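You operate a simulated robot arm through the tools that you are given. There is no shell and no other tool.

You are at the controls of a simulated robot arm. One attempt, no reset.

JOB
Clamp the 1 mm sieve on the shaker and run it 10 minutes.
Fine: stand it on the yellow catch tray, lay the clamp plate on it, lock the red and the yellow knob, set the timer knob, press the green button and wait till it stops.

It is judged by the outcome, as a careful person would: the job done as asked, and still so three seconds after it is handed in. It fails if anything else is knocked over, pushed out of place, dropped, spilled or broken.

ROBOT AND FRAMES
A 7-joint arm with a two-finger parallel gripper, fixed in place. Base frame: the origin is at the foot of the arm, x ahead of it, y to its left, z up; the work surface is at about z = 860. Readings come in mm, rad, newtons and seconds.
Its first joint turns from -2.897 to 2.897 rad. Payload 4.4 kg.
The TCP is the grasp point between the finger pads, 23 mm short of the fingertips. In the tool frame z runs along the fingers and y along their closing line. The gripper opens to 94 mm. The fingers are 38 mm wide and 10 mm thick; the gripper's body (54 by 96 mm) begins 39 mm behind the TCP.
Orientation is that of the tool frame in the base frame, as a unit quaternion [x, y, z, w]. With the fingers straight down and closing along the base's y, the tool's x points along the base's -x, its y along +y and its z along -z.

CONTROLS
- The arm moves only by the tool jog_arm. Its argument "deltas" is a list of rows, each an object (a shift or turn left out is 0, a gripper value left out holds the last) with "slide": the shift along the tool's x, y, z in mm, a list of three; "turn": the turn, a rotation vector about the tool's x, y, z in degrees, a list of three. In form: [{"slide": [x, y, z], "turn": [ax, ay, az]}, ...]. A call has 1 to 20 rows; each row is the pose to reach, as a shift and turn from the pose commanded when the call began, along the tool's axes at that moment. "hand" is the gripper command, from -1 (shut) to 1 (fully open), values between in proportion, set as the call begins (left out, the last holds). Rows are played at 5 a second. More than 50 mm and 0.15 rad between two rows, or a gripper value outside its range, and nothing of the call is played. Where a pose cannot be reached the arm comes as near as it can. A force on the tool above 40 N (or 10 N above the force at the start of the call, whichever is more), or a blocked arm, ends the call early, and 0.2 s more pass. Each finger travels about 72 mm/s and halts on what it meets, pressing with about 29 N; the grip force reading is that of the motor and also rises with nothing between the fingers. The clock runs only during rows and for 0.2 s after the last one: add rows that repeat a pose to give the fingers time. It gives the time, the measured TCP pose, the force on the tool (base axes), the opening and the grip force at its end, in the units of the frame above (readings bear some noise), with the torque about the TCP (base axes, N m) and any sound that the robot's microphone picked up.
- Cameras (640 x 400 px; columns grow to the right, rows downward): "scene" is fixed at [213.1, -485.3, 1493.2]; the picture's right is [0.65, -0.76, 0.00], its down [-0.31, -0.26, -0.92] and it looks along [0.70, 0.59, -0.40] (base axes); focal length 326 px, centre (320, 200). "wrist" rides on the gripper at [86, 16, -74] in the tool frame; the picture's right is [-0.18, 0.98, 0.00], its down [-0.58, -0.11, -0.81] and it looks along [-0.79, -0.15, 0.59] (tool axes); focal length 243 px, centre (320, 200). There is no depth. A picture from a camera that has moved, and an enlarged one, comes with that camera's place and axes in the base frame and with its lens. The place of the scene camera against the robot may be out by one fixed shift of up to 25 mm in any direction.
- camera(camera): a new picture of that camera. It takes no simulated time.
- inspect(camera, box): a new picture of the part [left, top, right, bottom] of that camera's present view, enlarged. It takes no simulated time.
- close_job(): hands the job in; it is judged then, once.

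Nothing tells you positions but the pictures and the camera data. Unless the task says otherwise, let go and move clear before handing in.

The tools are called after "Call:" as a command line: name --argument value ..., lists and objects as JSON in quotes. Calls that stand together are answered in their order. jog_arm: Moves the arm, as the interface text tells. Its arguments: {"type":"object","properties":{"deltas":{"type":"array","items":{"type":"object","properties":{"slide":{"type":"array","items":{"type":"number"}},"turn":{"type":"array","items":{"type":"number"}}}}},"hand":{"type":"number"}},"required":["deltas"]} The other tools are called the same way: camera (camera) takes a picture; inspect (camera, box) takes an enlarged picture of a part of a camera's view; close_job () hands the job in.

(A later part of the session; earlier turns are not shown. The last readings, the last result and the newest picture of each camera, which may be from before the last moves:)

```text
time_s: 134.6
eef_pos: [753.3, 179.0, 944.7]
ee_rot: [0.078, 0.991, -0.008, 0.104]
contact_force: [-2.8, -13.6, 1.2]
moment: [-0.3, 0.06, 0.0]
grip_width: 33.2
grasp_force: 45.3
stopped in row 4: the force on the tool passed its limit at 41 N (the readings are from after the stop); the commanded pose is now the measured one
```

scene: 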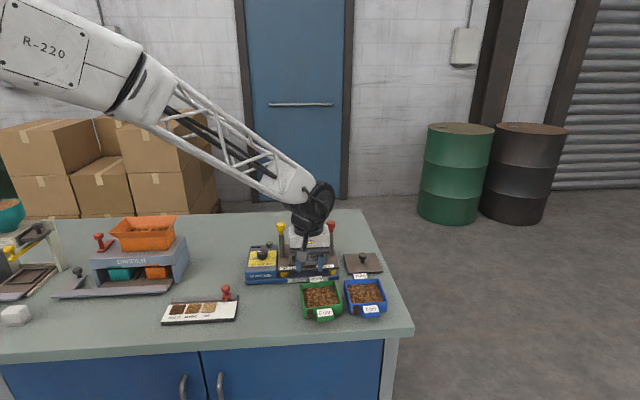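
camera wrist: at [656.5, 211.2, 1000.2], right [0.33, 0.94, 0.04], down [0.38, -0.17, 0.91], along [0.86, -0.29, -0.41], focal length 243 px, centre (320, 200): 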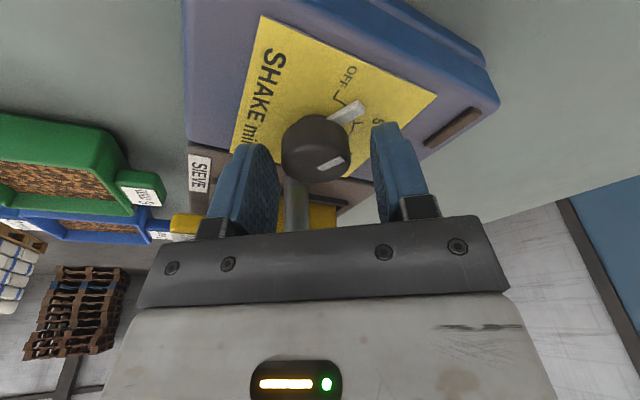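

Call:
jog_arm --deltas '[{"slide": [0, -0.5, 0]}, {"slide": [0, -0.5, 0], "turn": [0.62, 0, 2.93]}, {"slide": [0, -0.5, 0], "turn": [1.25, 0, 5.87]}, {"slide": [0, -0.5, 0], "turn": [2.08, 0, 9.78]}, {"slide": [0, -0.5, 0], "turn": [2.08, 0, 9.78]}]'

Call:
inspect --camera "wrist" --box '[220, 40, 440, 220]'

```text
time_s: 135.8
eef_pos: [753.5, 177.9, 944.6]
ee_rot: [0.165, 0.981, -0.018, 0.103]
contact_force: [-5.9, -18.7, 8.1]
moment: [-0.38, 0.32, 0.01]
grip_width: 33.1
grasp_force: 44.6
```

```text
2.22 times, centred on (330, 130) of wrist
camera zoom: at [663.3, 226.1, 1000.2], right [0.49, 0.87, 0.04], down [0.34, -0.23, 0.91], along [0.8, -0.43, -0.41], focal length 539 px, centre (298, 356)
```

zoom: 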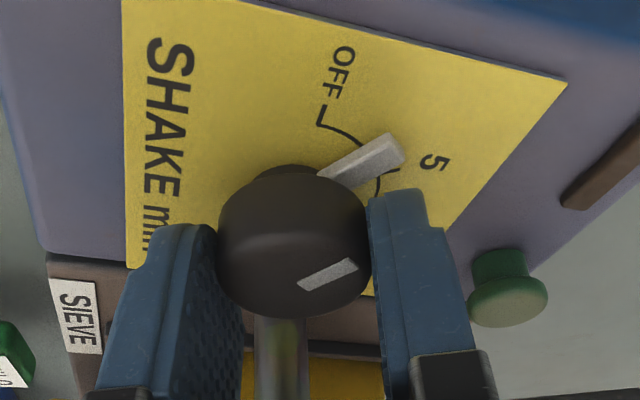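

Call:
jog_arm --deltas '[{"slide": [0, -0.6, 0], "turn": [0.62, 0, 2.93]}, {"slide": [0, -0.6, 0], "turn": [1.25, 0, 5.87]}, {"slide": [0, -0.6, 0], "turn": [2.08, 0, 9.78]}, {"slide": [0, -0.6, 0], "turn": [3.12, 0, 14.67]}, {"slide": [0, -0.6, 0], "turn": [3.12, 0, 14.67]}]'

```text
time_s: 137.0
eef_pos: [752.6, 177.0, 944.6]
ee_rot: [0.292, 0.951, -0.03, 0.099]
contact_force: [-2.2, -3.6, 6.9]
moment: [-0.29, 0.16, 0.03]
grip_width: 33.3
grasp_force: 45.2
```

Call:
jog_arm --deltas '[{"slide": [0, 0, 0], "turn": [0.62, 0, 2.93]}, {"slide": [0, 0, 0], "turn": [1.25, 0, 5.87]}, {"slide": [0, 0, 0], "turn": [2.08, 0, 9.78]}, {"slide": [0, 0, 0], "turn": [3.12, 0, 14.67]}, {"slide": [0, 0, 0], "turn": [3.12, 0, 14.67]}]'

Call:
inspect --camera "wrist" --box '[220, 40, 440, 220]'

Call:
inspect --camera "scene" --box '[235, 200, 325, 280]'

```text
time_s: 138.2
eef_pos: [753.2, 176.4, 944.4]
ee_rot: [0.413, 0.905, -0.043, 0.095]
contact_force: [-6.8, -10.9, 9.0]
moment: [-0.53, -0.03, 0.0]
grip_width: 33.3
grasp_force: 44.7
```

```text
2.22 times, centred on (330, 130) of wrist
camera zoom: at [698.9, 263.6, 1000.1], right [0.86, 0.51, 0.04], down [0.18, -0.37, 0.91], along [0.48, -0.78, -0.41], focal length 539 px, centre (298, 356)
```

zoom: 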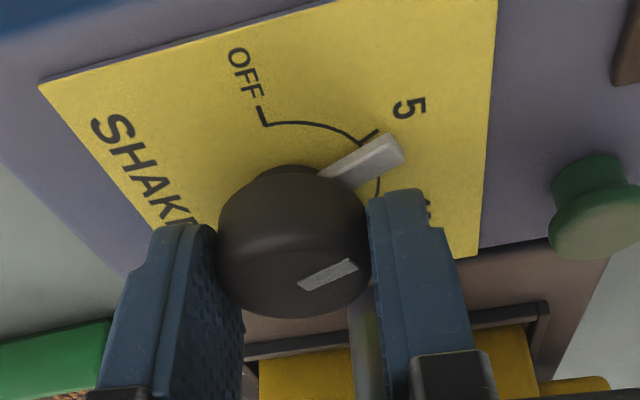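

```text
5.00 times, centred on (280, 240) of scene
camera zoom: at [213.1, -485.3, 1493.2], right [0.65, -0.76, 0.0], down [-0.31, -0.26, -0.92], along [0.7, 0.59, -0.4], focal length 1631 px, centre (520, 0)
```

zoom: 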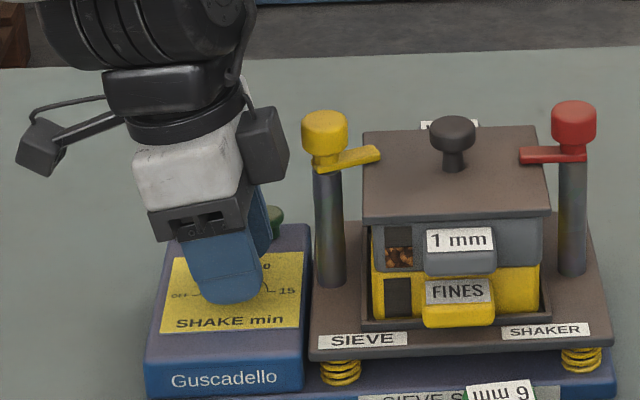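

The pointer is just past 5. I'll release, rise slightly, swing the hand back 40° and take a second grip for the rest.

Call:
jog_arm --deltas '[{"slide": [0, 0, 0]}, {"slide": [0, 0, 0]}, {"slide": [0, 0, 0]}]' --hand 0.1

Call:
jog_arm --deltas '[{"slide": [-2, -0.4, -10]}, {"slide": [-3.2, -0.4, -20]}, {"slide": [-3.2, -0.4, -20], "turn": [-1.25, 0, -5.87]}, {"slide": [-3.2, -0.4, -20], "turn": [-2.5, 0, -11.74]}, {"slide": [-3.2, -0.4, -20], "turn": [-3.74, 0, -17.6]}, {"slide": [-3.2, -0.4, -20], "turn": [-5, 0, -23.5]}, {"slide": [-3.2, -0.4, -20], "turn": [-6.24, 0, -29.3]}, {"slide": [-3.2, -0.4, -20], "turn": [-7.5, 0, -35.2]}, {"slide": [-3.2, -0.4, -20], "turn": [-8.3, 0, -39.1]}, {"slide": [-3.2, -0.4, -20], "turn": [-8.3, 0, -39.1]}]'

Call:
camera --camera "wrist"

Call:
inspect --camera "wrist" --box '[220, 40, 440, 220]'

Call:
inspect --camera "scene" --box '[235, 200, 325, 280]'

```text
time_s: 139.0
eef_pos: [752.4, 177.3, 944.8]
ee_rot: [0.414, 0.904, -0.043, 0.095]
contact_force: [1.8, 0.0, -1.1]
moment: [-0.03, 0.02, -0.03]
grip_width: 51.7
grasp_force: 0.0
```

```text
time_s: 141.2
eef_pos: [751.0, 178.3, 965.0]
ee_rot: [0.079, 0.991, -0.008, 0.104]
contact_force: [0.4, 1.1, -0.6]
moment: [0.03, -0.01, -0.02]
grip_width: 51.8
grasp_force: 0.1
```

```text
taken
camera wrist: at [655.4, 209.6, 1020.3], right [0.33, 0.94, 0.04], down [0.38, -0.17, 0.91], along [0.86, -0.29, -0.41], focal length 243 px, centre (320, 200)
```

wrist: 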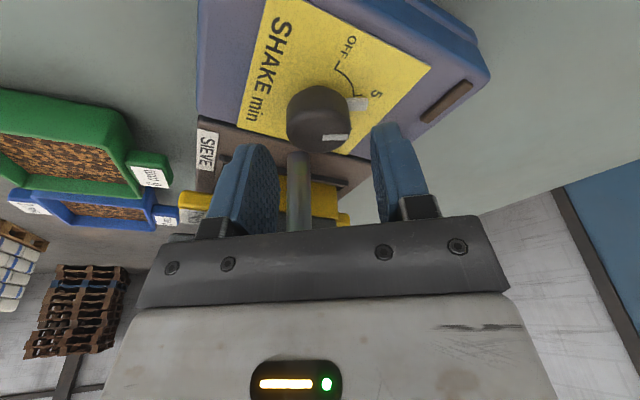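

```text
2.22 times, centred on (330, 130) of wrist
camera zoom: at [655.4, 209.6, 1020.3], right [0.33, 0.94, 0.04], down [0.38, -0.17, 0.91], along [0.86, -0.29, -0.41], focal length 539 px, centre (298, 356)
```

zoom: 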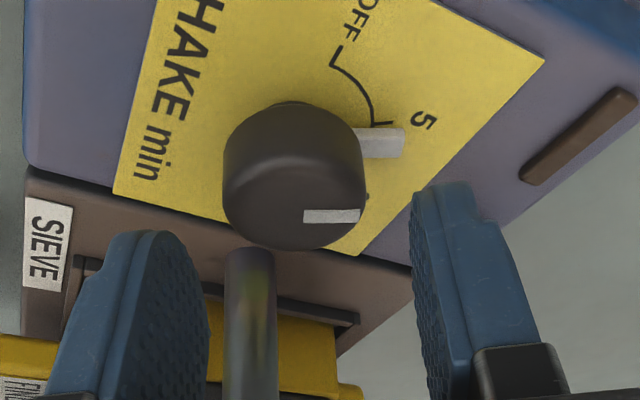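

```text
5.00 times, centred on (280, 240) of scene
camera zoom: at [213.1, -485.3, 1493.2], right [0.65, -0.76, 0.0], down [-0.31, -0.26, -0.92], along [0.7, 0.59, -0.4], focal length 1631 px, centre (520, 0)
```

zoom: 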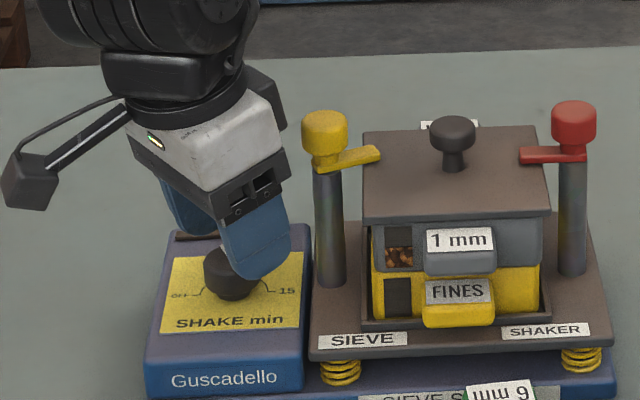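

Call:
jog_arm --deltas '[{"slide": [2.1, 0, 9.8]}, {"slide": [4.2, 0, 19.6]}, {"slide": [4.2, 0, 19.6]}]'

Call:
jog_arm --deltas '[{"slide": [0, 0, 0]}, {"slide": [0, 0, 0]}, {"slide": [0, 0, 0]}, {"slide": [0, 0, 0]}]' --hand -1

```text
time_s: 142.0
eef_pos: [752.1, 178.7, 944.4]
ee_rot: [0.079, 0.991, -0.008, 0.105]
contact_force: [-0.1, 0.0, 0.0]
moment: [0.01, 0.0, 0.0]
grip_width: 51.7
grasp_force: 0.1
```

```text
time_s: 143.0
eef_pos: [751.6, 178.6, 943.5]
ee_rot: [0.079, 0.991, -0.008, 0.105]
contact_force: [2.2, 17.4, -3.7]
moment: [0.36, -0.09, -0.02]
grip_width: 33.5
grasp_force: 45.1
```

Call:
jog_arm --deltas '[{"slide": [0, 0.6, 0]}, {"slide": [0, 0.6, 0], "turn": [0.62, 0, 2.93]}, {"slide": [0, 0.6, 0], "turn": [1.25, 0, 5.87]}, {"slide": [0, 0.6, 0], "turn": [2.08, 0, 9.78]}, {"slide": [0, 0.6, 0], "turn": [3.12, 0, 14.67]}, {"slide": [0, 0.6, 0], "turn": [3.12, 0, 14.67]}]'

Call:
jog_arm --deltas '[{"slide": [0, 0, 0], "turn": [0.62, 0, 2.93]}, {"slide": [0, 0, 0], "turn": [1.25, 0, 5.87]}, {"slide": [0, 0, 0], "turn": [2.08, 0, 9.78]}, {"slide": [0, 0, 0], "turn": [3.12, 0, 14.67]}, {"slide": [0, 0, 0], "turn": [3.12, 0, 14.67]}]'

```text
time_s: 144.4
eef_pos: [752.6, 178.6, 945.1]
ee_rot: [0.207, 0.973, -0.023, 0.103]
contact_force: [7.0, 0.0, -11.7]
moment: [-0.08, -0.12, 0.02]
grip_width: 33.4
grasp_force: 45.1
```

```text
time_s: 145.6
eef_pos: [750.7, 178.6, 944.9]
ee_rot: [0.333, 0.937, -0.035, 0.098]
contact_force: [13.6, -10.8, -20.2]
moment: [-0.17, -0.35, -0.01]
grip_width: 33.4
grasp_force: 44.8
```

Call:
jog_arm --deltas '[{"slide": [-0.6, 0, 0.5]}, {"slide": [-0.6, 0, 0.5], "turn": [0.62, 0, 2.93]}, {"slide": [-0.6, 0, 0.5], "turn": [1.25, 0, 5.87]}, {"slide": [-0.6, 0, 0.5], "turn": [2.08, 0, 9.78]}, {"slide": [-0.6, 0, 0.5], "turn": [2.08, 0, 9.78]}]'

Call:
inspect --camera "wrist" --box '[220, 40, 440, 220]'

Call:
inspect --camera "scene" --box '[235, 210, 325, 280]'

```text
time_s: 146.8
eef_pos: [752.4, 179.2, 945.8]
ee_rot: [0.414, 0.904, -0.044, 0.094]
contact_force: [-25.2, -9.9, 3.3]
moment: [-0.59, 0.54, 0.03]
grip_width: 33.3
grasp_force: 45.5
```

```text
2.22 times, centred on (330, 130) of wrist
camera zoom: at [698.3, 264.5, 999.9], right [0.86, 0.51, 0.04], down [0.18, -0.37, 0.91], along [0.48, -0.78, -0.41], focal length 539 px, centre (298, 356)
```

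zoom: 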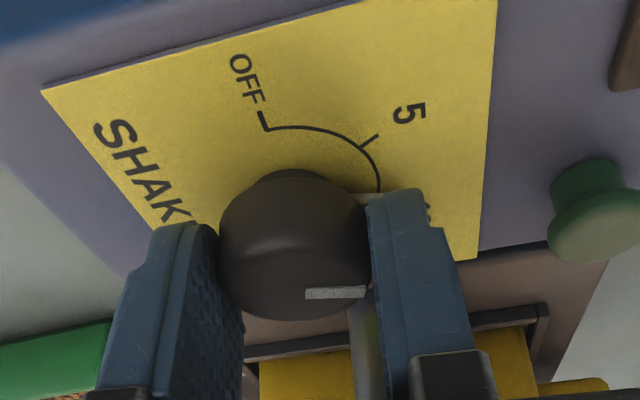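

```text
5.71 times, centred on (280, 245) of scene
camera zoom: at [213.1, -485.3, 1493.2], right [0.65, -0.76, 0.0], down [-0.31, -0.26, -0.92], along [0.7, 0.59, -0.4], focal length 1864 px, centre (549, -57)
```

zoom: 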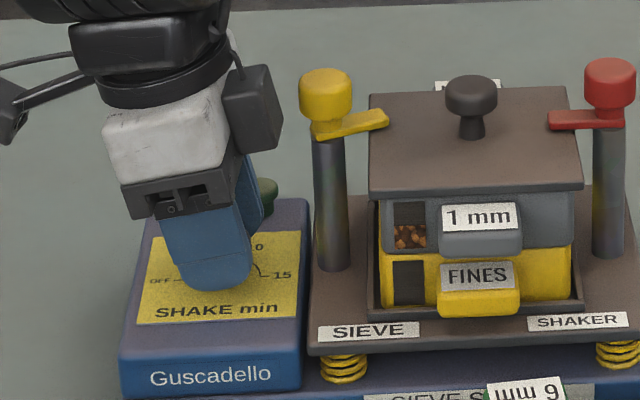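

Call:
jog_arm --deltas '[{"slide": [0, -0.8, 0]}, {"slide": [0, -0.8, 0], "turn": [0.62, 0, 2.93]}, {"slide": [0, -0.8, 0], "turn": [1.25, 0, 5.87]}, {"slide": [0, -0.8, 0], "turn": [2.08, 0, 9.78]}, {"slide": [0, -0.8, 0], "turn": [2.9, 0, 13.7]}, {"slide": [0, -0.8, 0], "turn": [2.9, 0, 13.7]}]'

Call:
jog_arm --deltas '[{"slide": [0, 0, 0]}, {"slide": [0, 0, 0]}, {"slide": [0, 0, 0]}]' --hand 0.1

Call:
jog_arm --deltas '[{"slide": [-5, 0, -20]}, {"slide": [-10, 0, -45]}, {"slide": [-17, 0, -80]}, {"slide": [-23, 0, -108]}, {"slide": [-23, 0, -108]}]'

Call:
inspect --camera "scene" --box '[240, 230, 290, 275]'

Call:
camera --camera "wrist"

```text
time_s: 148.2
eef_pos: [751.8, 177.8, 945.3]
ee_rot: [0.52, 0.848, -0.054, 0.089]
contact_force: [-16.4, 10.1, 2.8]
moment: [0.32, 0.36, 0.01]
grip_width: 33.3
grasp_force: 45.2
```

```text
time_s: 149.0
eef_pos: [752.9, 178.0, 944.1]
ee_rot: [0.52, 0.848, -0.055, 0.089]
contact_force: [0.4, -0.6, 0.5]
moment: [-0.03, 0.01, 0.02]
grip_width: 51.6
grasp_force: 0.0
```

```text
time_s: 150.2
eef_pos: [753.0, 177.7, 1055.0]
ee_rot: [0.52, 0.847, -0.055, 0.089]
contact_force: [1.1, -0.6, -0.5]
moment: [0.02, -0.01, 0.01]
grip_width: 51.8
grasp_force: 0.0
```

```text
8.89 times, centred on (265, 252) of scene
camera zoom: at [213.1, -485.3, 1493.2], right [0.65, -0.76, 0.0], down [-0.31, -0.26, -0.92], along [0.7, 0.59, -0.4], focal length 2899 px, centre (809, -267)
```

zoom: 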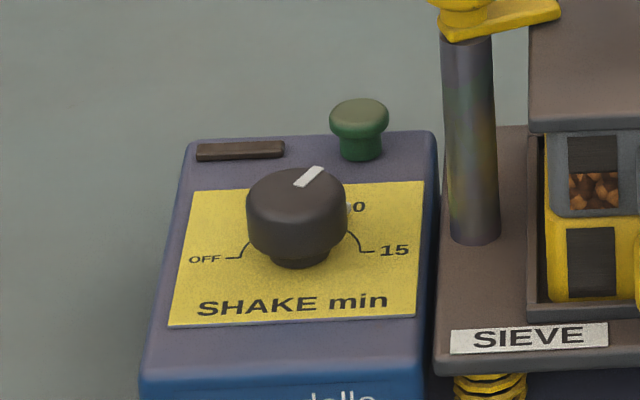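

```text
taken
camera wrist: at [721.4, 274.8, 1110.9], right [0.96, 0.28, 0.04], down [0.08, -0.41, 0.91], along [0.27, -0.87, -0.41], focal length 243 px, centre (320, 200)
```

wrist: 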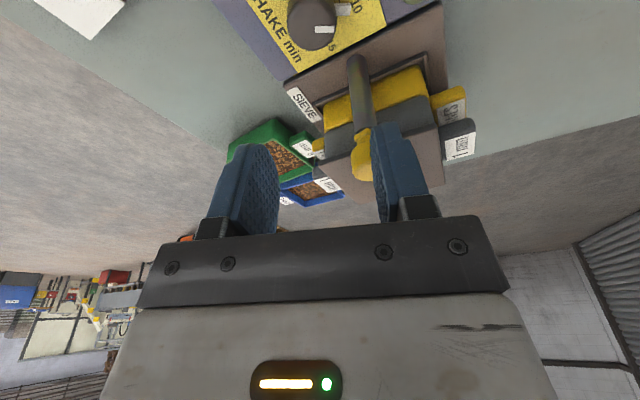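

The pointer appears to be near 10. I'll straighten the tool and go back to the overhead view pose to measure the pointer precisely.

Call:
jog_arm --deltas '[{"turn": [0, 4, 0]}, {"turn": [0, 8, 0]}, {"turn": [0, 12, 0]}, {"turn": [0, 12, 0]}]'

Call:
jog_arm --deltas '[{"slide": [0.3, -2, -2], "turn": [0, 0, -8]}, {"slide": [0.5, -4, -4], "turn": [0, 0, -16]}, {"slide": [0.8, -6, -6], "turn": [0, 0, -24]}, {"slide": [1, -8, -8], "turn": [0, 0, -32]}, {"slide": [1.3, -10, -10], "turn": [0, 0, -40]}, {"slide": [1.5, -12, -10], "turn": [0, 0, -48]}, {"slide": [1.8, -14, -10], "turn": [0, 0, -56]}, {"slide": [2, -16, -10], "turn": [0, 0, -64]}, {"slide": [2.3, -18, -10], "turn": [0, 0, -72]}, {"slide": [2.6, -20, -10], "turn": [0, 0, -80]}, {"slide": [2.9, -22, -10], "turn": [0, 0, -88]}, {"slide": [3.1, -24, -10], "turn": [0, 0, -96]}, {"slide": [3.3, -25, -10], "turn": [0, 0, -104]}, {"slide": [3.4, -25.8, -10], "turn": [0, 0, -107.4]}, {"slide": [3.4, -25.8, -10], "turn": [0, 0, -107.4]}]'

Call:
camera --camera "wrist"

Call:
inspect --camera "wrist" --box '[240, 0, 400, 120]'

```text
time_s: 151.2
eef_pos: [752.2, 179.2, 1053.7]
ee_rot: [0.524, 0.852, -0.001, 0.0]
contact_force: [0.4, 0.4, 0.4]
moment: [-0.01, -0.01, -0.03]
grip_width: 51.8
grasp_force: 0.1
```

```text
time_s: 154.4
eef_pos: [727.5, 169.4, 1065.1]
ee_rot: [-0.378, 0.926, 0.0, 0.0]
contact_force: [0.5, -0.3, 0.2]
moment: [-0.05, -0.01, 0.0]
grip_width: 51.8
grasp_force: 0.1
```

```text
taken
camera wrist: at [653.8, 120.2, 1140.0], right [-0.56, 0.83, 0.0], down [0.49, 0.33, 0.81], along [0.67, 0.45, -0.59], focal length 243 px, centre (320, 200)
```

wrist: 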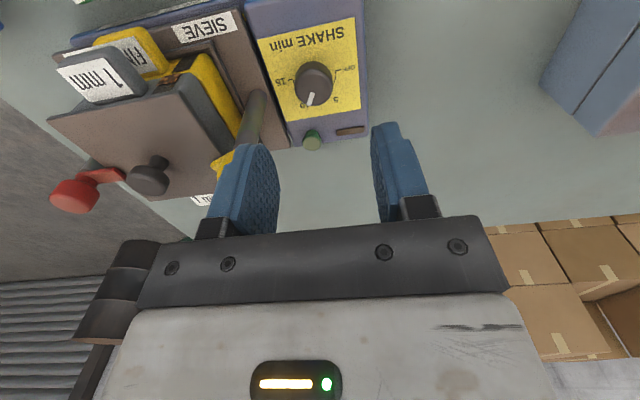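

```text
3.33 times, centred on (320, 60) of wrist
camera zoom: at [653.8, 120.2, 1140.0], right [-0.56, 0.83, 0.0], down [0.49, 0.33, 0.81], along [0.67, 0.45, -0.59], focal length 809 px, centre (320, 667)
```

zoom: 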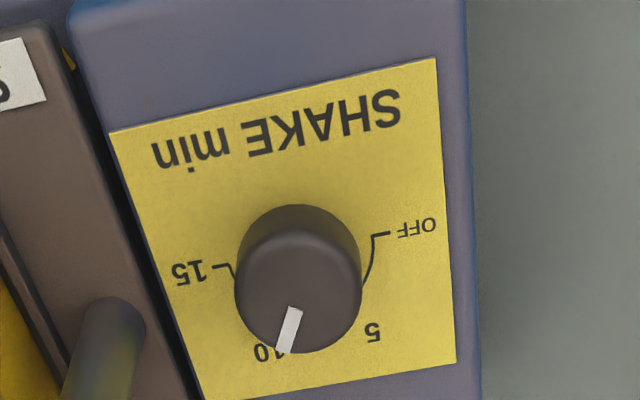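

Call:
inspect --camera "wrist" --box '[280, 45, 360, 115]'

Call:
inspect --camera "scene" --box '[247, 240, 283, 268]'

```text
5.71 times, centred on (320, 80) of wrist
camera zoom: at [653.8, 120.2, 1140.0], right [-0.56, 0.83, 0.0], down [0.49, 0.33, 0.81], along [0.67, 0.45, -0.59], focal length 1386 px, centre (320, 886)
```

zoom: 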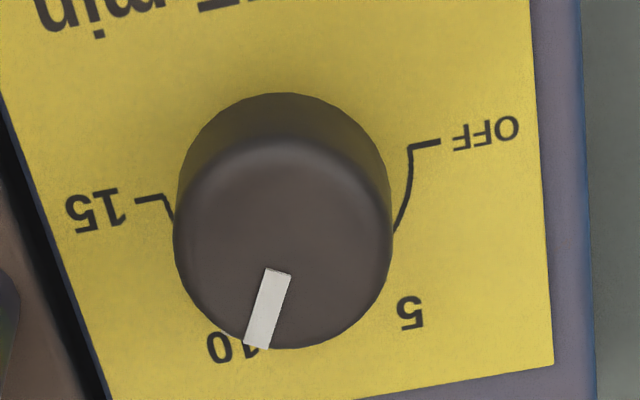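

```text
14.29 times, centred on (265, 254) of scene
camera zoom: at [213.1, -485.3, 1493.2], right [0.65, -0.76, 0.0], down [-0.31, -0.26, -0.92], along [0.7, 0.59, -0.4], focal length 4659 px, centre (1106, -571)
```

zoom: 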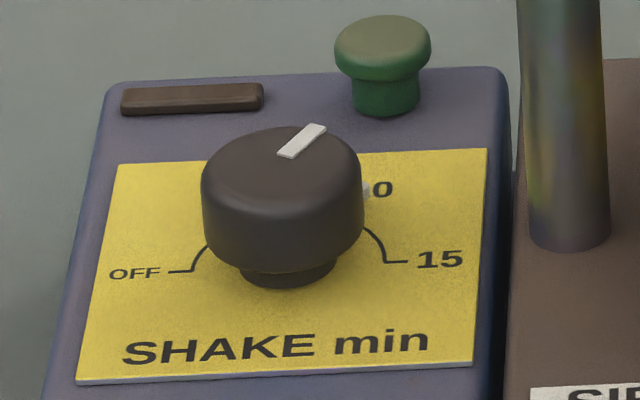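

The pointer measures about 116°, with 10 at about 119.6°, so it needs roughly 4° more. I'll go back, take one more leaning grip and make the small correction.

Call:
jog_arm --deltas '[{"slide": [-2, -1, 0], "turn": [0, 0, 8]}, {"slide": [-4, -2, 0], "turn": [0, 0, 16]}, {"slide": [-6, -3, 0], "turn": [0, 0, 24]}, {"slide": [-8, -4, 0], "turn": [0, 0, 32]}, {"slide": [-11, -5, 0], "turn": [0, 0, 40]}, {"slide": [-14, -6, 0], "turn": [0, 0, 48]}, {"slide": [-17, -7, 0], "turn": [0, 0, 56]}, {"slide": [-19, -8, 2], "turn": [0, 0, 64]}, {"slide": [-21, -9, 4], "turn": [0, 0, 72]}, {"slide": [-22.5, -10, 7], "turn": [0, 0, 80]}, {"slide": [-23.6, -11, 10], "turn": [0, 0, 87.4]}, {"slide": [-23.6, -11, 10], "turn": [0, 0, 87.4]}]'

Call:
jog_arm --deltas '[{"turn": [0, -4, 0]}, {"turn": [0, -8, 0]}, {"turn": [0, -12, 0]}, {"turn": [0, -12, 0]}]'

Call:
jog_arm --deltas '[{"slide": [6, 0, 27]}, {"slide": [12, 0, 55]}, {"slide": [17, 0, 79]}, {"slide": [21, 0, 97]}, {"slide": [23, 0, 108]}, {"slide": [23, 0, 108]}, {"slide": [23, 0, 108]}]'

Call:
camera --camera "wrist"

Call:
inspect --camera "scene" --box '[235, 205, 325, 280]'

```text
time_s: 157.0
eef_pos: [752.9, 178.2, 1056.3]
ee_rot: [0.368, 0.93, 0.001, 0.0]
contact_force: [0.2, 0.1, 0.1]
moment: [0.03, 0.04, -0.01]
grip_width: 51.5
grasp_force: 0.1
```

```text
time_s: 158.0
eef_pos: [751.9, 178.6, 1055.3]
ee_rot: [0.365, 0.925, -0.038, 0.098]
contact_force: [1.4, 0.8, -0.4]
moment: [-0.02, 0.01, -0.04]
grip_width: 51.7
grasp_force: 0.1
```

```text
time_s: 159.6
eef_pos: [751.3, 177.5, 944.1]
ee_rot: [0.365, 0.925, -0.039, 0.098]
contact_force: [-0.1, -0.7, 0.5]
moment: [0.0, -0.02, 0.02]
grip_width: 51.9
grasp_force: 0.0
```

```text
taken
camera wrist: at [688.6, 257.9, 999.8], right [0.8, 0.59, 0.04], down [0.22, -0.35, 0.91], along [0.55, -0.72, -0.41], focal length 243 px, centre (320, 200)
```

wrist: 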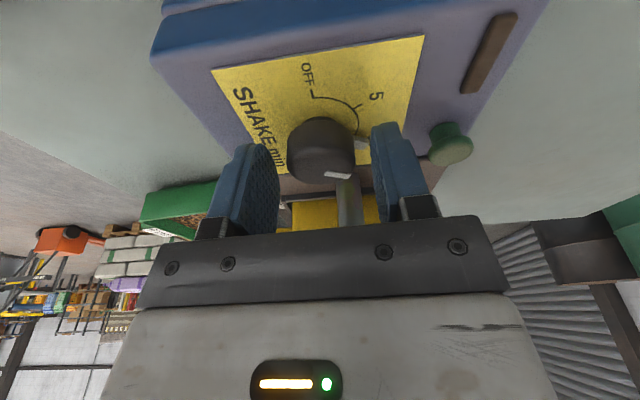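

```text
5.33 times, centred on (280, 242) of scene
camera zoom: at [213.1, -485.3, 1493.2], right [0.65, -0.76, 0.0], down [-0.31, -0.26, -0.92], along [0.7, 0.59, -0.4], focal length 1739 px, centre (533, -27)
```

zoom: 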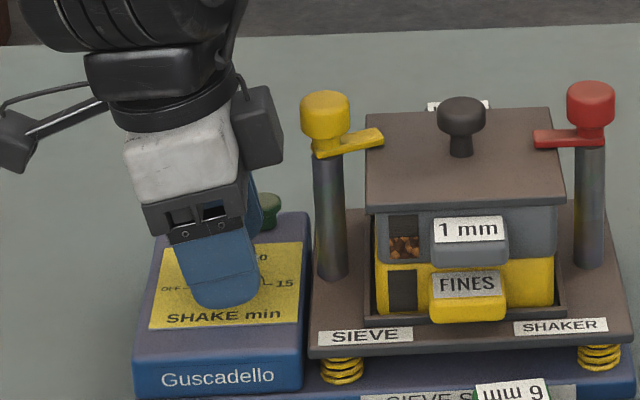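

Call:
jog_arm --deltas '[{"slide": [0, 0, 0]}, {"slide": [0, 0, 0]}, {"slide": [0, 0, 0]}, {"slide": [0, 0, 0]}]' --hand -1

Call:
jog_arm --deltas '[{"turn": [0.3, 0, 1.5]}, {"turn": [0.6, 0, 2.8]}, {"turn": [0.83, 0, 3.9]}, {"turn": [0.83, 0, 3.9]}]'

Call:
jog_arm --deltas '[{"slide": [0, 0, 0]}, {"slide": [0, 0, 0]}, {"slide": [0, 0, 0]}]' --hand 0.1

Call:
inspect --camera "wrist" --box '[260, 60, 420, 200]'

```text
time_s: 160.6
eef_pos: [752.2, 178.9, 945.4]
ee_rot: [0.365, 0.925, -0.038, 0.098]
contact_force: [23.0, 29.7, -12.5]
moment: [0.74, -0.51, -0.02]
grip_width: 33.2
grasp_force: 44.9
```

```text
time_s: 161.6
eef_pos: [750.9, 179.0, 944.5]
ee_rot: [0.398, 0.912, -0.041, 0.096]
contact_force: [-3.2, 43.5, -2.9]
moment: [0.92, -0.07, -0.02]
grip_width: 33.4
grasp_force: 45.3
```

```text
time_s: 162.4
eef_pos: [752.4, 177.7, 944.8]
ee_rot: [0.397, 0.912, -0.042, 0.097]
contact_force: [-0.3, -0.6, 0.6]
moment: [-0.03, -0.01, -0.01]
grip_width: 51.8
grasp_force: 0.0
```

```text
2.86 times, centred on (340, 130) of wrist
camera zoom: at [695.1, 262.0, 999.9], right [0.84, 0.54, 0.04], down [0.19, -0.37, 0.91], along [0.5, -0.76, -0.41], focal length 693 px, centre (263, 400)
```

zoom: 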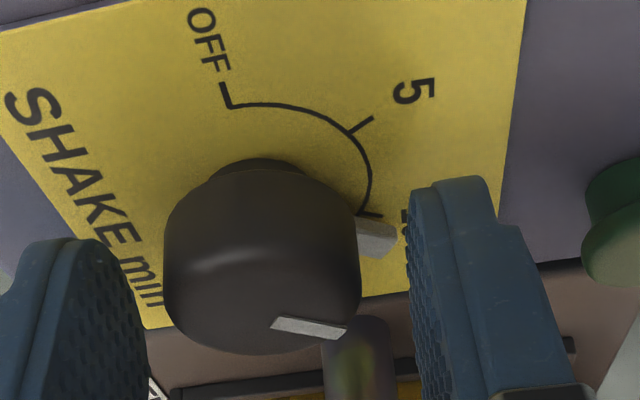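

The pointer is now very close to the 10 tick. Rising and re-checking from overhead.

Call:
jog_arm --deltas '[{"slide": [-5, 0, -20]}, {"slide": [-10, 0, -45]}, {"slide": [-17, 0, -80]}, {"slide": [-23, 0, -108]}, {"slide": [-23, 0, -108], "turn": [0, 6, 0]}, {"slide": [-23, 0, -108], "turn": [0, 12, 0]}, {"slide": [-23, 0, -108], "turn": [0, 12, 0]}]'

Call:
jog_arm --deltas '[{"slide": [0.5, -2, -2], "turn": [0, 0, -8]}, {"slide": [1, -4, -4], "turn": [0, 0, -16]}, {"slide": [1.5, -6, -6], "turn": [0, 0, -24]}, {"slide": [2, -9, -8], "turn": [0, 0, -32]}, {"slide": [3, -12, -10], "turn": [0, 0, -40]}, {"slide": [4, -15, -10], "turn": [0, 0, -48]}, {"slide": [5, -17, -10], "turn": [0, 0, -56]}, {"slide": [6, -19, -10], "turn": [0, 0, -64]}, {"slide": [7, -21, -10], "turn": [0, 0, -72]}, {"slide": [8, -23, -10], "turn": [0, 0, -80]}, {"slide": [9, -24, -10], "turn": [0, 0, -88]}, {"slide": [9, -24, -10], "turn": [0, 0, -91]}, {"slide": [9, -24, -10], "turn": [0, 0, -91]}]'

Call:
camera --camera "wrist"

Call:
inspect --camera "wrist" --box '[280, 45, 360, 115]'

```text
time_s: 164.0
eef_pos: [751.8, 177.5, 1055.2]
ee_rot: [0.399, 0.917, 0.0, 0.0]
contact_force: [-0.4, 0.8, -0.6]
moment: [0.01, 0.02, -0.02]
grip_width: 51.7
grasp_force: 0.0
```

```text
time_s: 166.8
eef_pos: [728.0, 168.5, 1065.0]
ee_rot: [-0.375, 0.927, 0.0, 0.0]
contact_force: [-0.5, 0.8, 0.7]
moment: [-0.02, 0.01, 0.04]
grip_width: 51.6
grasp_force: 0.1
```

```text
taken
camera wrist: at [654.5, 119.4, 1140.1], right [-0.55, 0.84, 0.0], down [0.49, 0.33, 0.81], along [0.67, 0.44, -0.59], focal length 243 px, centre (320, 200)
```

wrist: 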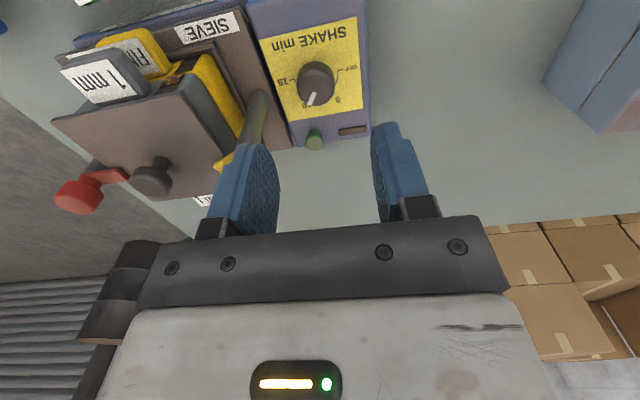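

```text
5.71 times, centred on (320, 80) of wrist
camera zoom: at [654.5, 119.4, 1140.1], right [-0.55, 0.84, 0.0], down [0.49, 0.33, 0.81], along [0.67, 0.44, -0.59], focal length 1386 px, centre (320, 886)
```

zoom: 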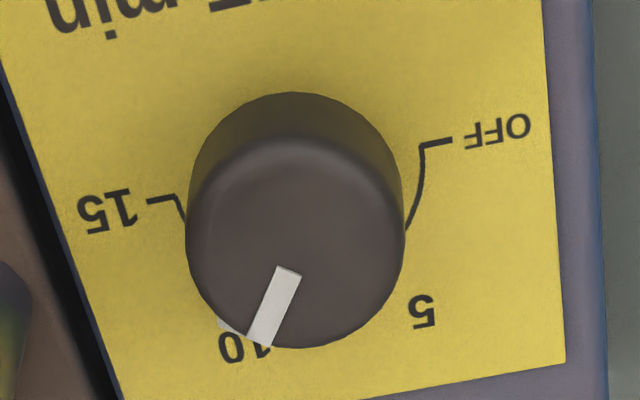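

The pointer now measures about 3–4° past 10, so I'll do one more small, better-centred correction back.

Call:
jog_arm --deltas '[{"slide": [-2, -1, 0], "turn": [0, 0, 8]}, {"slide": [-4, -2, 0], "turn": [0, 0, 16]}, {"slide": [-6, -3, 0], "turn": [0, 0, 24]}, {"slide": [-8, -4, 0], "turn": [0, 0, 32]}, {"slide": [-11, -5, 0], "turn": [0, 0, 40]}, {"slide": [-14, -6, 0], "turn": [0, 0, 48]}, {"slide": [-17, -7, 0], "turn": [0, 0, 56]}, {"slide": [-19, -8, 2], "turn": [0, 0, 64]}, {"slide": [-21, -9, 4], "turn": [0, 0, 72]}, {"slide": [-23.5, -9.4, 7], "turn": [0, 0, 80]}, {"slide": [-25.2, -9.4, 10], "turn": [0, 0, 87]}, {"slide": [-25.2, -9.4, 10], "turn": [0, 0, 87]}]'

Call:
jog_arm --deltas '[{"turn": [0, -4, 0]}, {"turn": [0, -8, 0]}, {"turn": [0, -12, 0]}, {"turn": [0, -12, 0]}]'

Call:
jog_arm --deltas '[{"slide": [6, 0, 27]}, {"slide": [12, 0, 55]}, {"slide": [17, 0, 79]}, {"slide": [21, 0, 97]}, {"slide": [23, 0, 108]}, {"slide": [23, 0, 108]}, {"slide": [23, 0, 108]}]'

Call:
jog_arm --deltas '[{"slide": [0, 0, 0]}, {"slide": [0, 0, 0]}, {"slide": [0, 0, 0]}]' --hand -0.2

Call:
inspect --camera "wrist" --box '[260, 60, 420, 200]'

```text
time_s: 169.4
eef_pos: [752.2, 180.3, 1055.4]
ee_rot: [0.368, 0.93, 0.0, 0.001]
contact_force: [-0.3, 0.3, 1.0]
moment: [0.02, 0.01, -0.01]
grip_width: 51.6
grasp_force: 0.1
```

```text
time_s: 170.4
eef_pos: [752.3, 178.1, 1054.4]
ee_rot: [0.365, 0.925, -0.039, 0.098]
contact_force: [0.6, -0.1, 0.1]
moment: [0.03, 0.0, 0.01]
grip_width: 51.7
grasp_force: 0.1
```

```text
time_s: 172.0
eef_pos: [752.1, 177.6, 944.0]
ee_rot: [0.365, 0.925, -0.039, 0.097]
contact_force: [0.3, 0.2, 0.0]
moment: [0.02, -0.01, -0.01]
grip_width: 51.8
grasp_force: 0.0
```

```text
time_s: 172.8
eef_pos: [752.8, 178.9, 945.4]
ee_rot: [0.365, 0.925, -0.038, 0.098]
contact_force: [-0.7, 0.1, -0.1]
moment: [0.01, -0.01, -0.05]
grip_width: 37.9
grasp_force: 0.0
```

```text
2.86 times, centred on (340, 130) of wrist
camera zoom: at [690.0, 258.5, 1000.0], right [0.8, 0.59, 0.04], down [0.22, -0.35, 0.91], along [0.55, -0.72, -0.41], focal length 693 px, centre (263, 400)
```

zoom: 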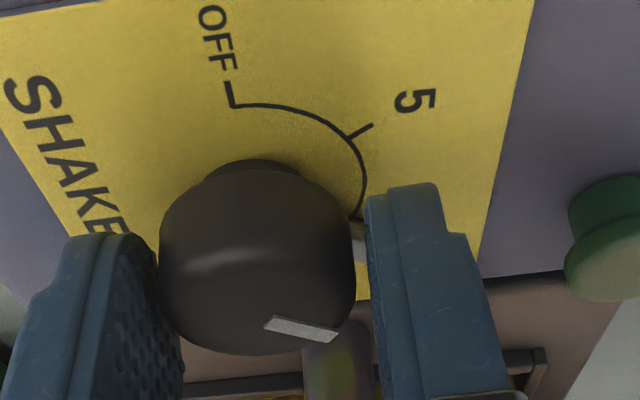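

Call:
jog_arm --deltas '[{"slide": [0, 0, 0]}, {"slide": [0, 0, 0]}, {"slide": [0, 0, 0]}]' --hand -1

Call:
inspect --camera "wrist" --box '[260, 60, 420, 200]'

```text
time_s: 173.6
eef_pos: [751.7, 178.4, 944.9]
ee_rot: [0.365, 0.925, -0.039, 0.097]
contact_force: [-11.2, -10.7, 4.6]
moment: [-0.24, 0.27, 0.02]
grip_width: 33.6
grasp_force: 44.7
```

```text
2.86 times, centred on (340, 130) of wrist
camera zoom: at [689.8, 258.2, 999.9], right [0.8, 0.59, 0.04], down [0.22, -0.35, 0.91], along [0.55, -0.72, -0.41], focal length 693 px, centre (263, 400)
```

zoom: 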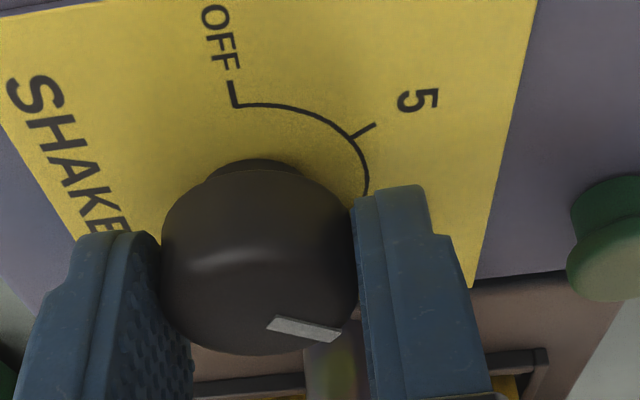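

Call:
jog_arm --deltas '[{"slide": [0, -0.4, 0]}, {"slide": [0, -0.4, 0], "turn": [-0.35, 0, -1.6]}, {"slide": [0, -0.4, 0], "turn": [-0.69, 0, -3.2]}, {"slide": [0, -0.4, 0], "turn": [-0.69, 0, -3.2]}]'

Call:
jog_arm --deltas '[{"slide": [0, 0, 0]}, {"slide": [0, 0, 0]}, {"slide": [0, 0, 0]}]' --hand 0.1

Call:
jog_arm --deltas '[{"slide": [-5, 0, -20]}, {"slide": [-10, 0, -45]}, {"slide": [-17, 0, -80]}, {"slide": [-23, 0, -108]}, {"slide": [-23, 0, -108], "turn": [0, 6, 0]}, {"slide": [-23, 0, -108], "turn": [0, 12, 0]}, {"slide": [-23, 0, -108], "turn": [0, 12, 0]}]'

Call:
jog_arm --deltas '[{"slide": [0.5, -2, -2], "turn": [0, 0, -8]}, {"slide": [1, -4, -4], "turn": [0, 0, -16]}, {"slide": [1.5, -6, -6], "turn": [0, 0, -24]}, {"slide": [2, -9, -8], "turn": [0, 0, -32]}, {"slide": [3, -12, -10], "turn": [0, 0, -40]}, {"slide": [4, -15, -10], "turn": [0, 0, -48]}, {"slide": [5, -17, -10], "turn": [0, 0, -56]}, {"slide": [6, -19, -10], "turn": [0, 0, -64]}, {"slide": [7, -21, -10], "turn": [0, 0, -72]}, {"slide": [8, -23, -10], "turn": [0, 0, -80]}, {"slide": [9, -24, -10], "turn": [0, 0, -84]}, {"slide": [9, -24, -10], "turn": [0, 0, -84]}]'

Call:
camera --camera "wrist"

Call:
inspect --camera "wrist" --box '[280, 45, 360, 115]'

Call:
inspect --camera "scene" --box '[247, 240, 283, 268]'

```text
time_s: 174.6
eef_pos: [752.6, 178.3, 944.7]
ee_rot: [0.339, 0.935, -0.036, 0.099]
contact_force: [-19.0, -15.3, 4.6]
moment: [-0.23, 0.3, 0.03]
grip_width: 33.3
grasp_force: 44.5
```

```text
time_s: 175.4
eef_pos: [753.0, 179.1, 944.7]
ee_rot: [0.339, 0.935, -0.036, 0.098]
contact_force: [-0.6, 0.6, -0.5]
moment: [-0.04, 0.01, -0.03]
grip_width: 51.6
grasp_force: 0.1
```

```text
time_s: 177.0
eef_pos: [751.9, 178.2, 1055.4]
ee_rot: [0.34, 0.94, 0.0, 0.0]
contact_force: [-0.5, -0.8, 0.0]
moment: [0.0, -0.03, 0.02]
grip_width: 51.6
grasp_force: 0.0
```

```text
time_s: 179.6
eef_pos: [730.5, 166.0, 1064.9]
ee_rot: [-0.377, 0.926, 0.0, 0.0]
contact_force: [0.1, -0.3, -0.6]
moment: [-0.01, -0.02, 0.0]
grip_width: 51.9
grasp_force: 0.1
```

```text
taken
camera wrist: at [656.8, 116.9, 1140.0], right [-0.55, 0.83, 0.0], down [0.49, 0.33, 0.81], along [0.67, 0.45, -0.59], focal length 243 px, centre (320, 200)
```

wrist: 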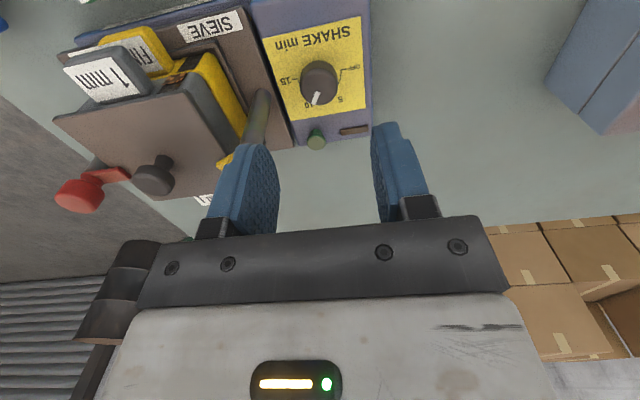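

```text
5.71 times, centred on (320, 80) of wrist
camera zoom: at [656.8, 116.9, 1140.0], right [-0.55, 0.83, 0.0], down [0.49, 0.33, 0.81], along [0.67, 0.45, -0.59], focal length 1386 px, centre (320, 886)
```

zoom: 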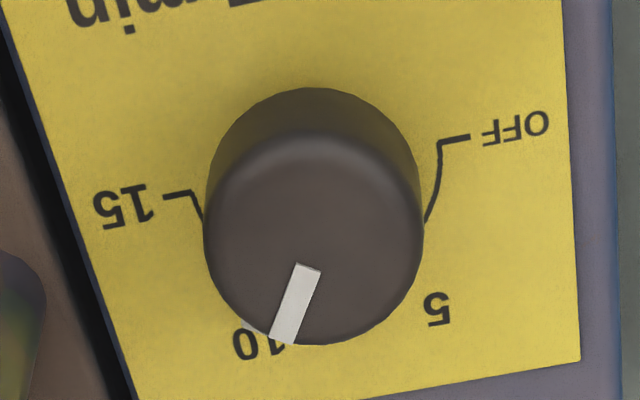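

```text
14.29 times, centred on (265, 254) of scene
camera zoom: at [213.1, -485.3, 1493.2], right [0.65, -0.76, 0.0], down [-0.31, -0.26, -0.92], along [0.7, 0.59, -0.4], focal length 4659 px, centre (1106, -571)
```

zoom: 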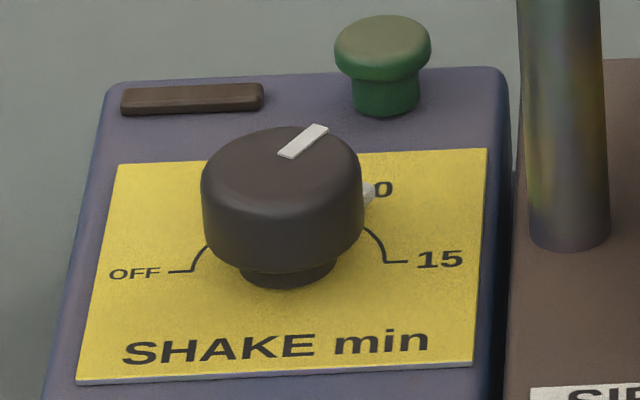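

The dial now reads about 121°, i.e. 10.1 minutes. Next I'll re-lock the yellow knob that was nudged; moving above it with the yaw matched to its arm.

Call:
jog_arm --deltas '[{"slide": [-3, -5, -10], "turn": [0, 0, 7]}, {"slide": [-7, -12, -15], "turn": [0, 0, 14]}, {"slide": [-11, -19, -15], "turn": [0, 0, 21]}, {"slide": [-15, -26, -15], "turn": [0, 0, 28]}, {"slide": [-19, -33, -15], "turn": [0, 0, 35]}, {"slide": [-23, -40, -15], "turn": [0, 0, 42]}, {"slide": [-27, -47, -15], "turn": [0, 0, 49]}, {"slide": [-31, -54, -15], "turn": [0, 0, 56]}, {"slide": [-35, -60, -12], "turn": [0, 0, 63]}, {"slide": [-37.1, -63.8, -12], "turn": [0, 0, 69.3]}, {"slide": [-37.1, -63.8, -12], "turn": [0, 0, 69.3]}, {"slide": [-37.1, -63.8, -12], "turn": [0, 0, 69.3]}]'

Call:
camera --camera "wrist"

Call:
inspect --camera "wrist" --box '[220, 20, 420, 180]'

Call:
inspect --camera "scene" --box '[265, 205, 345, 265]'

```text
time_s: 182.2
eef_pos: [800.8, 146.0, 1078.0]
ee_rot: [0.218, 0.976, 0.0, 0.0]
contact_force: [-0.5, 0.2, 0.5]
moment: [0.02, 0.01, 0.0]
grip_width: 51.4
grasp_force: 0.0
```

```text
taken
camera wrist: at [729.4, 197.0, 1152.2], right [0.58, 0.81, 0.0], down [0.48, -0.35, 0.81], along [0.65, -0.47, -0.59], focal length 243 px, centre (320, 200)
```

wrist: 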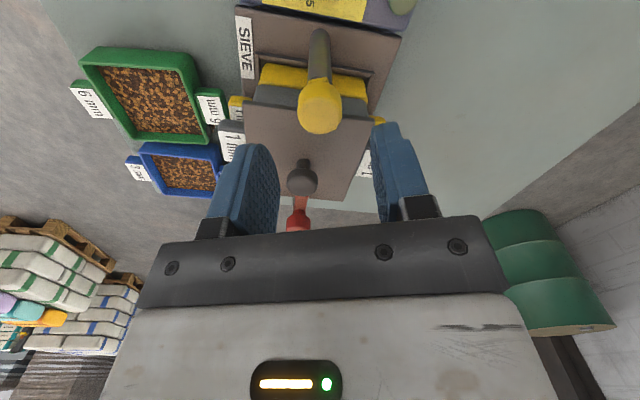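

```text
2.50 times, centred on (320, 100) of wrist
camera zoom: at [729.4, 197.0, 1152.2], right [0.58, 0.81, 0.0], down [0.48, -0.35, 0.81], along [0.65, -0.47, -0.59], focal length 606 px, centre (320, 450)
```

zoom: 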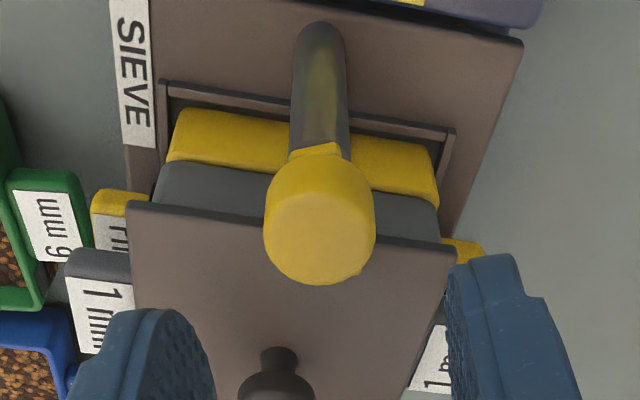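

```text
6.67 times, centred on (305, 235) of scene
camera zoom: at [213.1, -485.3, 1493.2], right [0.65, -0.76, 0.0], down [-0.31, -0.26, -0.92], along [0.7, 0.59, -0.4], focal length 2174 px, centre (420, -33)
```

zoom: 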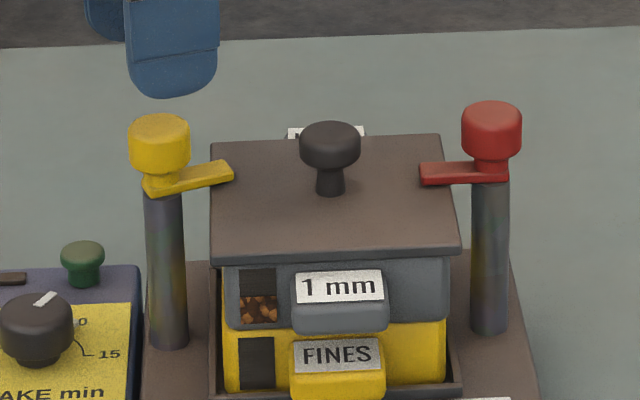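

Centred within a millimetre. Lowering, gripping, and turning the yellow knob clockwise to its stop again.

Call:
jog_arm --deltas '[{"slide": [1, 0.4, 15]}, {"slide": [1, 0.4, 32]}, {"slide": [1, 0.4, 46]}, {"slide": [1, 0.4, 56]}, {"slide": [1, 0.4, 60.5]}, {"slide": [1, 0.4, 60.5]}]'

Call:
jog_arm --deltas '[{"slide": [0, 0, 0]}, {"slide": [0, 0, 0]}, {"slide": [0, 0, 0]}, {"slide": [0, 0, 0]}]' --hand -1

```text
time_s: 183.6
eef_pos: [801.1, 146.5, 1015.7]
ee_rot: [0.217, 0.976, 0.0, 0.0]
contact_force: [-0.4, -0.4, -0.7]
moment: [0.01, -0.03, 0.02]
grip_width: 51.7
grasp_force: 0.0
```

```text
time_s: 184.6
eef_pos: [800.9, 146.2, 1015.8]
ee_rot: [0.218, 0.976, 0.0, 0.001]
contact_force: [-13.8, -29.4, 2.5]
moment: [-0.21, 0.24, -0.07]
grip_width: 27.8
grasp_force: 44.9
```

Call:
jog_arm --deltas '[{"slide": [0, -0.6, 0]}, {"slide": [0, -1.1, 0]}, {"slide": [0, -1.1, 0], "turn": [0, 0, 4]}, {"slide": [0, -1.1, 0], "turn": [0, 0, 8]}, {"slide": [0, -1.1, 0], "turn": [0, 0, 12]}, {"slide": [0, -1.1, 0], "turn": [0, 0, 12]}]'

Call:
inspect --camera "scene" --box '[265, 205, 345, 265]'

```text
time_s: 186.0
eef_pos: [799.6, 145.9, 1015.8]
ee_rot: [0.318, 0.948, 0.0, 0.001]
contact_force: [15.2, -0.2, -10.0]
moment: [0.24, 0.02, 0.0]
grip_width: 27.5
grasp_force: 45.4
```

```text
6.67 times, centred on (305, 235) of scene
camera zoom: at [213.1, -485.3, 1493.2], right [0.65, -0.76, 0.0], down [-0.31, -0.26, -0.92], along [0.7, 0.59, -0.4], focal length 2174 px, centre (420, -33)
```

zoom: 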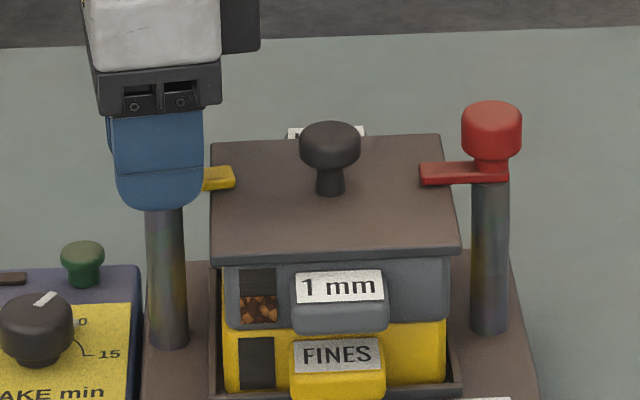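

Call:
jog_arm --deltas '[{"slide": [0, 0.2, 0], "turn": [0, 0, 3]}, {"slide": [0, 0.2, 0], "turn": [0, 0, 6]}, {"slide": [0, 0.2, 0], "turn": [0, 0, 8]}, {"slide": [0, 0.2, 0], "turn": [0, 0, 8]}]'

Call:
jog_arm --deltas '[{"turn": [0, 0, 2]}, {"turn": [0, 0, 3]}, {"turn": [0, 0, 3]}]'

Call:
inspect --camera "scene" --box '[265, 205, 345, 265]'

```text
time_s: 187.0
eef_pos: [800.2, 145.9, 1015.9]
ee_rot: [0.384, 0.924, 0.0, 0.0]
contact_force: [29.6, 13.6, -17.5]
moment: [-0.1, -0.28, 0.03]
grip_width: 27.5
grasp_force: 45.1
```

```text
time_s: 187.8
eef_pos: [801.1, 146.5, 1016.9]
ee_rot: [0.407, 0.913, 0.0, -0.001]
contact_force: [32.3, 26.5, -17.2]
moment: [0.35, 0.09, 0.3]
grip_width: 27.6
grasp_force: 44.0
```

```text
6.67 times, centred on (305, 235) of scene
camera zoom: at [213.1, -485.3, 1493.2], right [0.65, -0.76, 0.0], down [-0.31, -0.26, -0.92], along [0.7, 0.59, -0.4], focal length 2174 px, centre (420, -33)
```

zoom: 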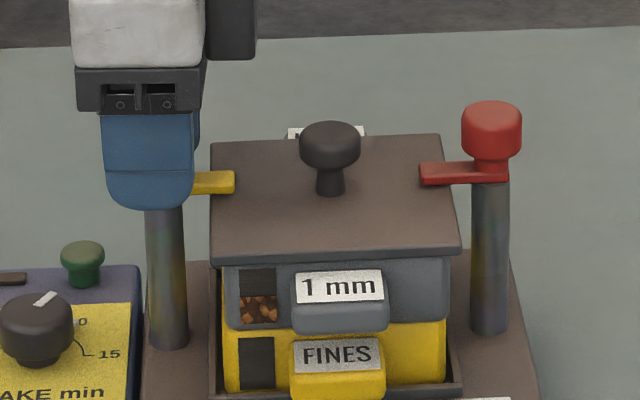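

The stop is felt again and the arm lies squarely over the plate. Releasing and rising straight up.

Call:
jog_arm --deltas '[{"slide": [0, 0.8, 0]}, {"slide": [0, 0.8, 0]}]'

Call:
jog_arm --deltas '[{"slide": [0, 0, 0]}, {"slide": [0, 0, 0]}, {"slide": [0, 0, 0]}]' --hand -0.15

Call:
jog_arm --deltas '[{"slide": [0, 0, -10]}, {"slide": [0, 0, -25]}, {"slide": [0, 0, -45]}, {"slide": [0, 0, -70]}, {"slide": [0, 0, -85]}, {"slide": [0, 0, -85]}]'

Call:
inspect --camera "scene" --box '[240, 205, 355, 285]'

Call:
inspect --camera "scene" --box '[275, 210, 345, 260]'

```text
time_s: 188.4
eef_pos: [801.2, 147.4, 1016.5]
ee_rot: [0.407, 0.913, -0.002, 0.0]
contact_force: [11.0, 22.7, -14.4]
moment: [-0.06, -0.18, 0.18]
grip_width: 27.5
grasp_force: 45.6
```

```text
time_s: 189.2
eef_pos: [800.8, 147.1, 1017.0]
ee_rot: [0.407, 0.913, 0.0, 0.0]
contact_force: [0.9, -0.4, -0.8]
moment: [-0.01, -0.02, 0.01]
grip_width: 40.1
grasp_force: 0.1
```

```text
time_s: 190.6
eef_pos: [800.3, 146.2, 1101.1]
ee_rot: [0.408, 0.913, 0.001, 0.001]
contact_force: [-1.1, -0.1, 0.4]
moment: [0.01, 0.0, -0.02]
grip_width: 40.0
grasp_force: 0.0
```

```text
5.00 times, centred on (298, 245) of scene
camera zoom: at [213.1, -485.3, 1493.2], right [0.65, -0.76, 0.0], down [-0.31, -0.26, -0.92], along [0.7, 0.59, -0.4], focal length 1631 px, centre (432, -25)
```

zoom: 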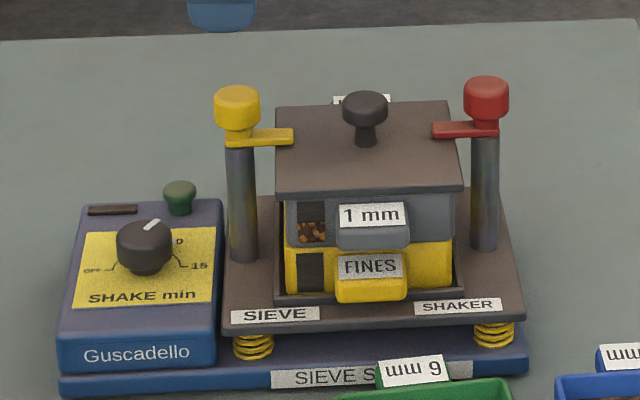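

```text
8.00 times, centred on (310, 235) of scene
camera zoom: at [213.1, -485.3, 1493.2], right [0.65, -0.76, 0.0], down [-0.31, -0.26, -0.92], along [0.7, 0.59, -0.4], focal length 2609 px, centre (400, -80)
```

zoom: 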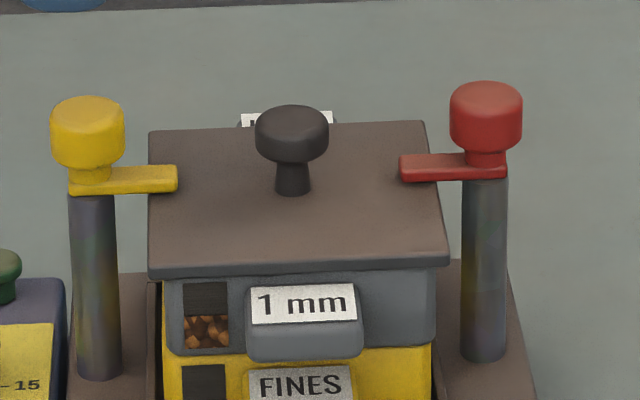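

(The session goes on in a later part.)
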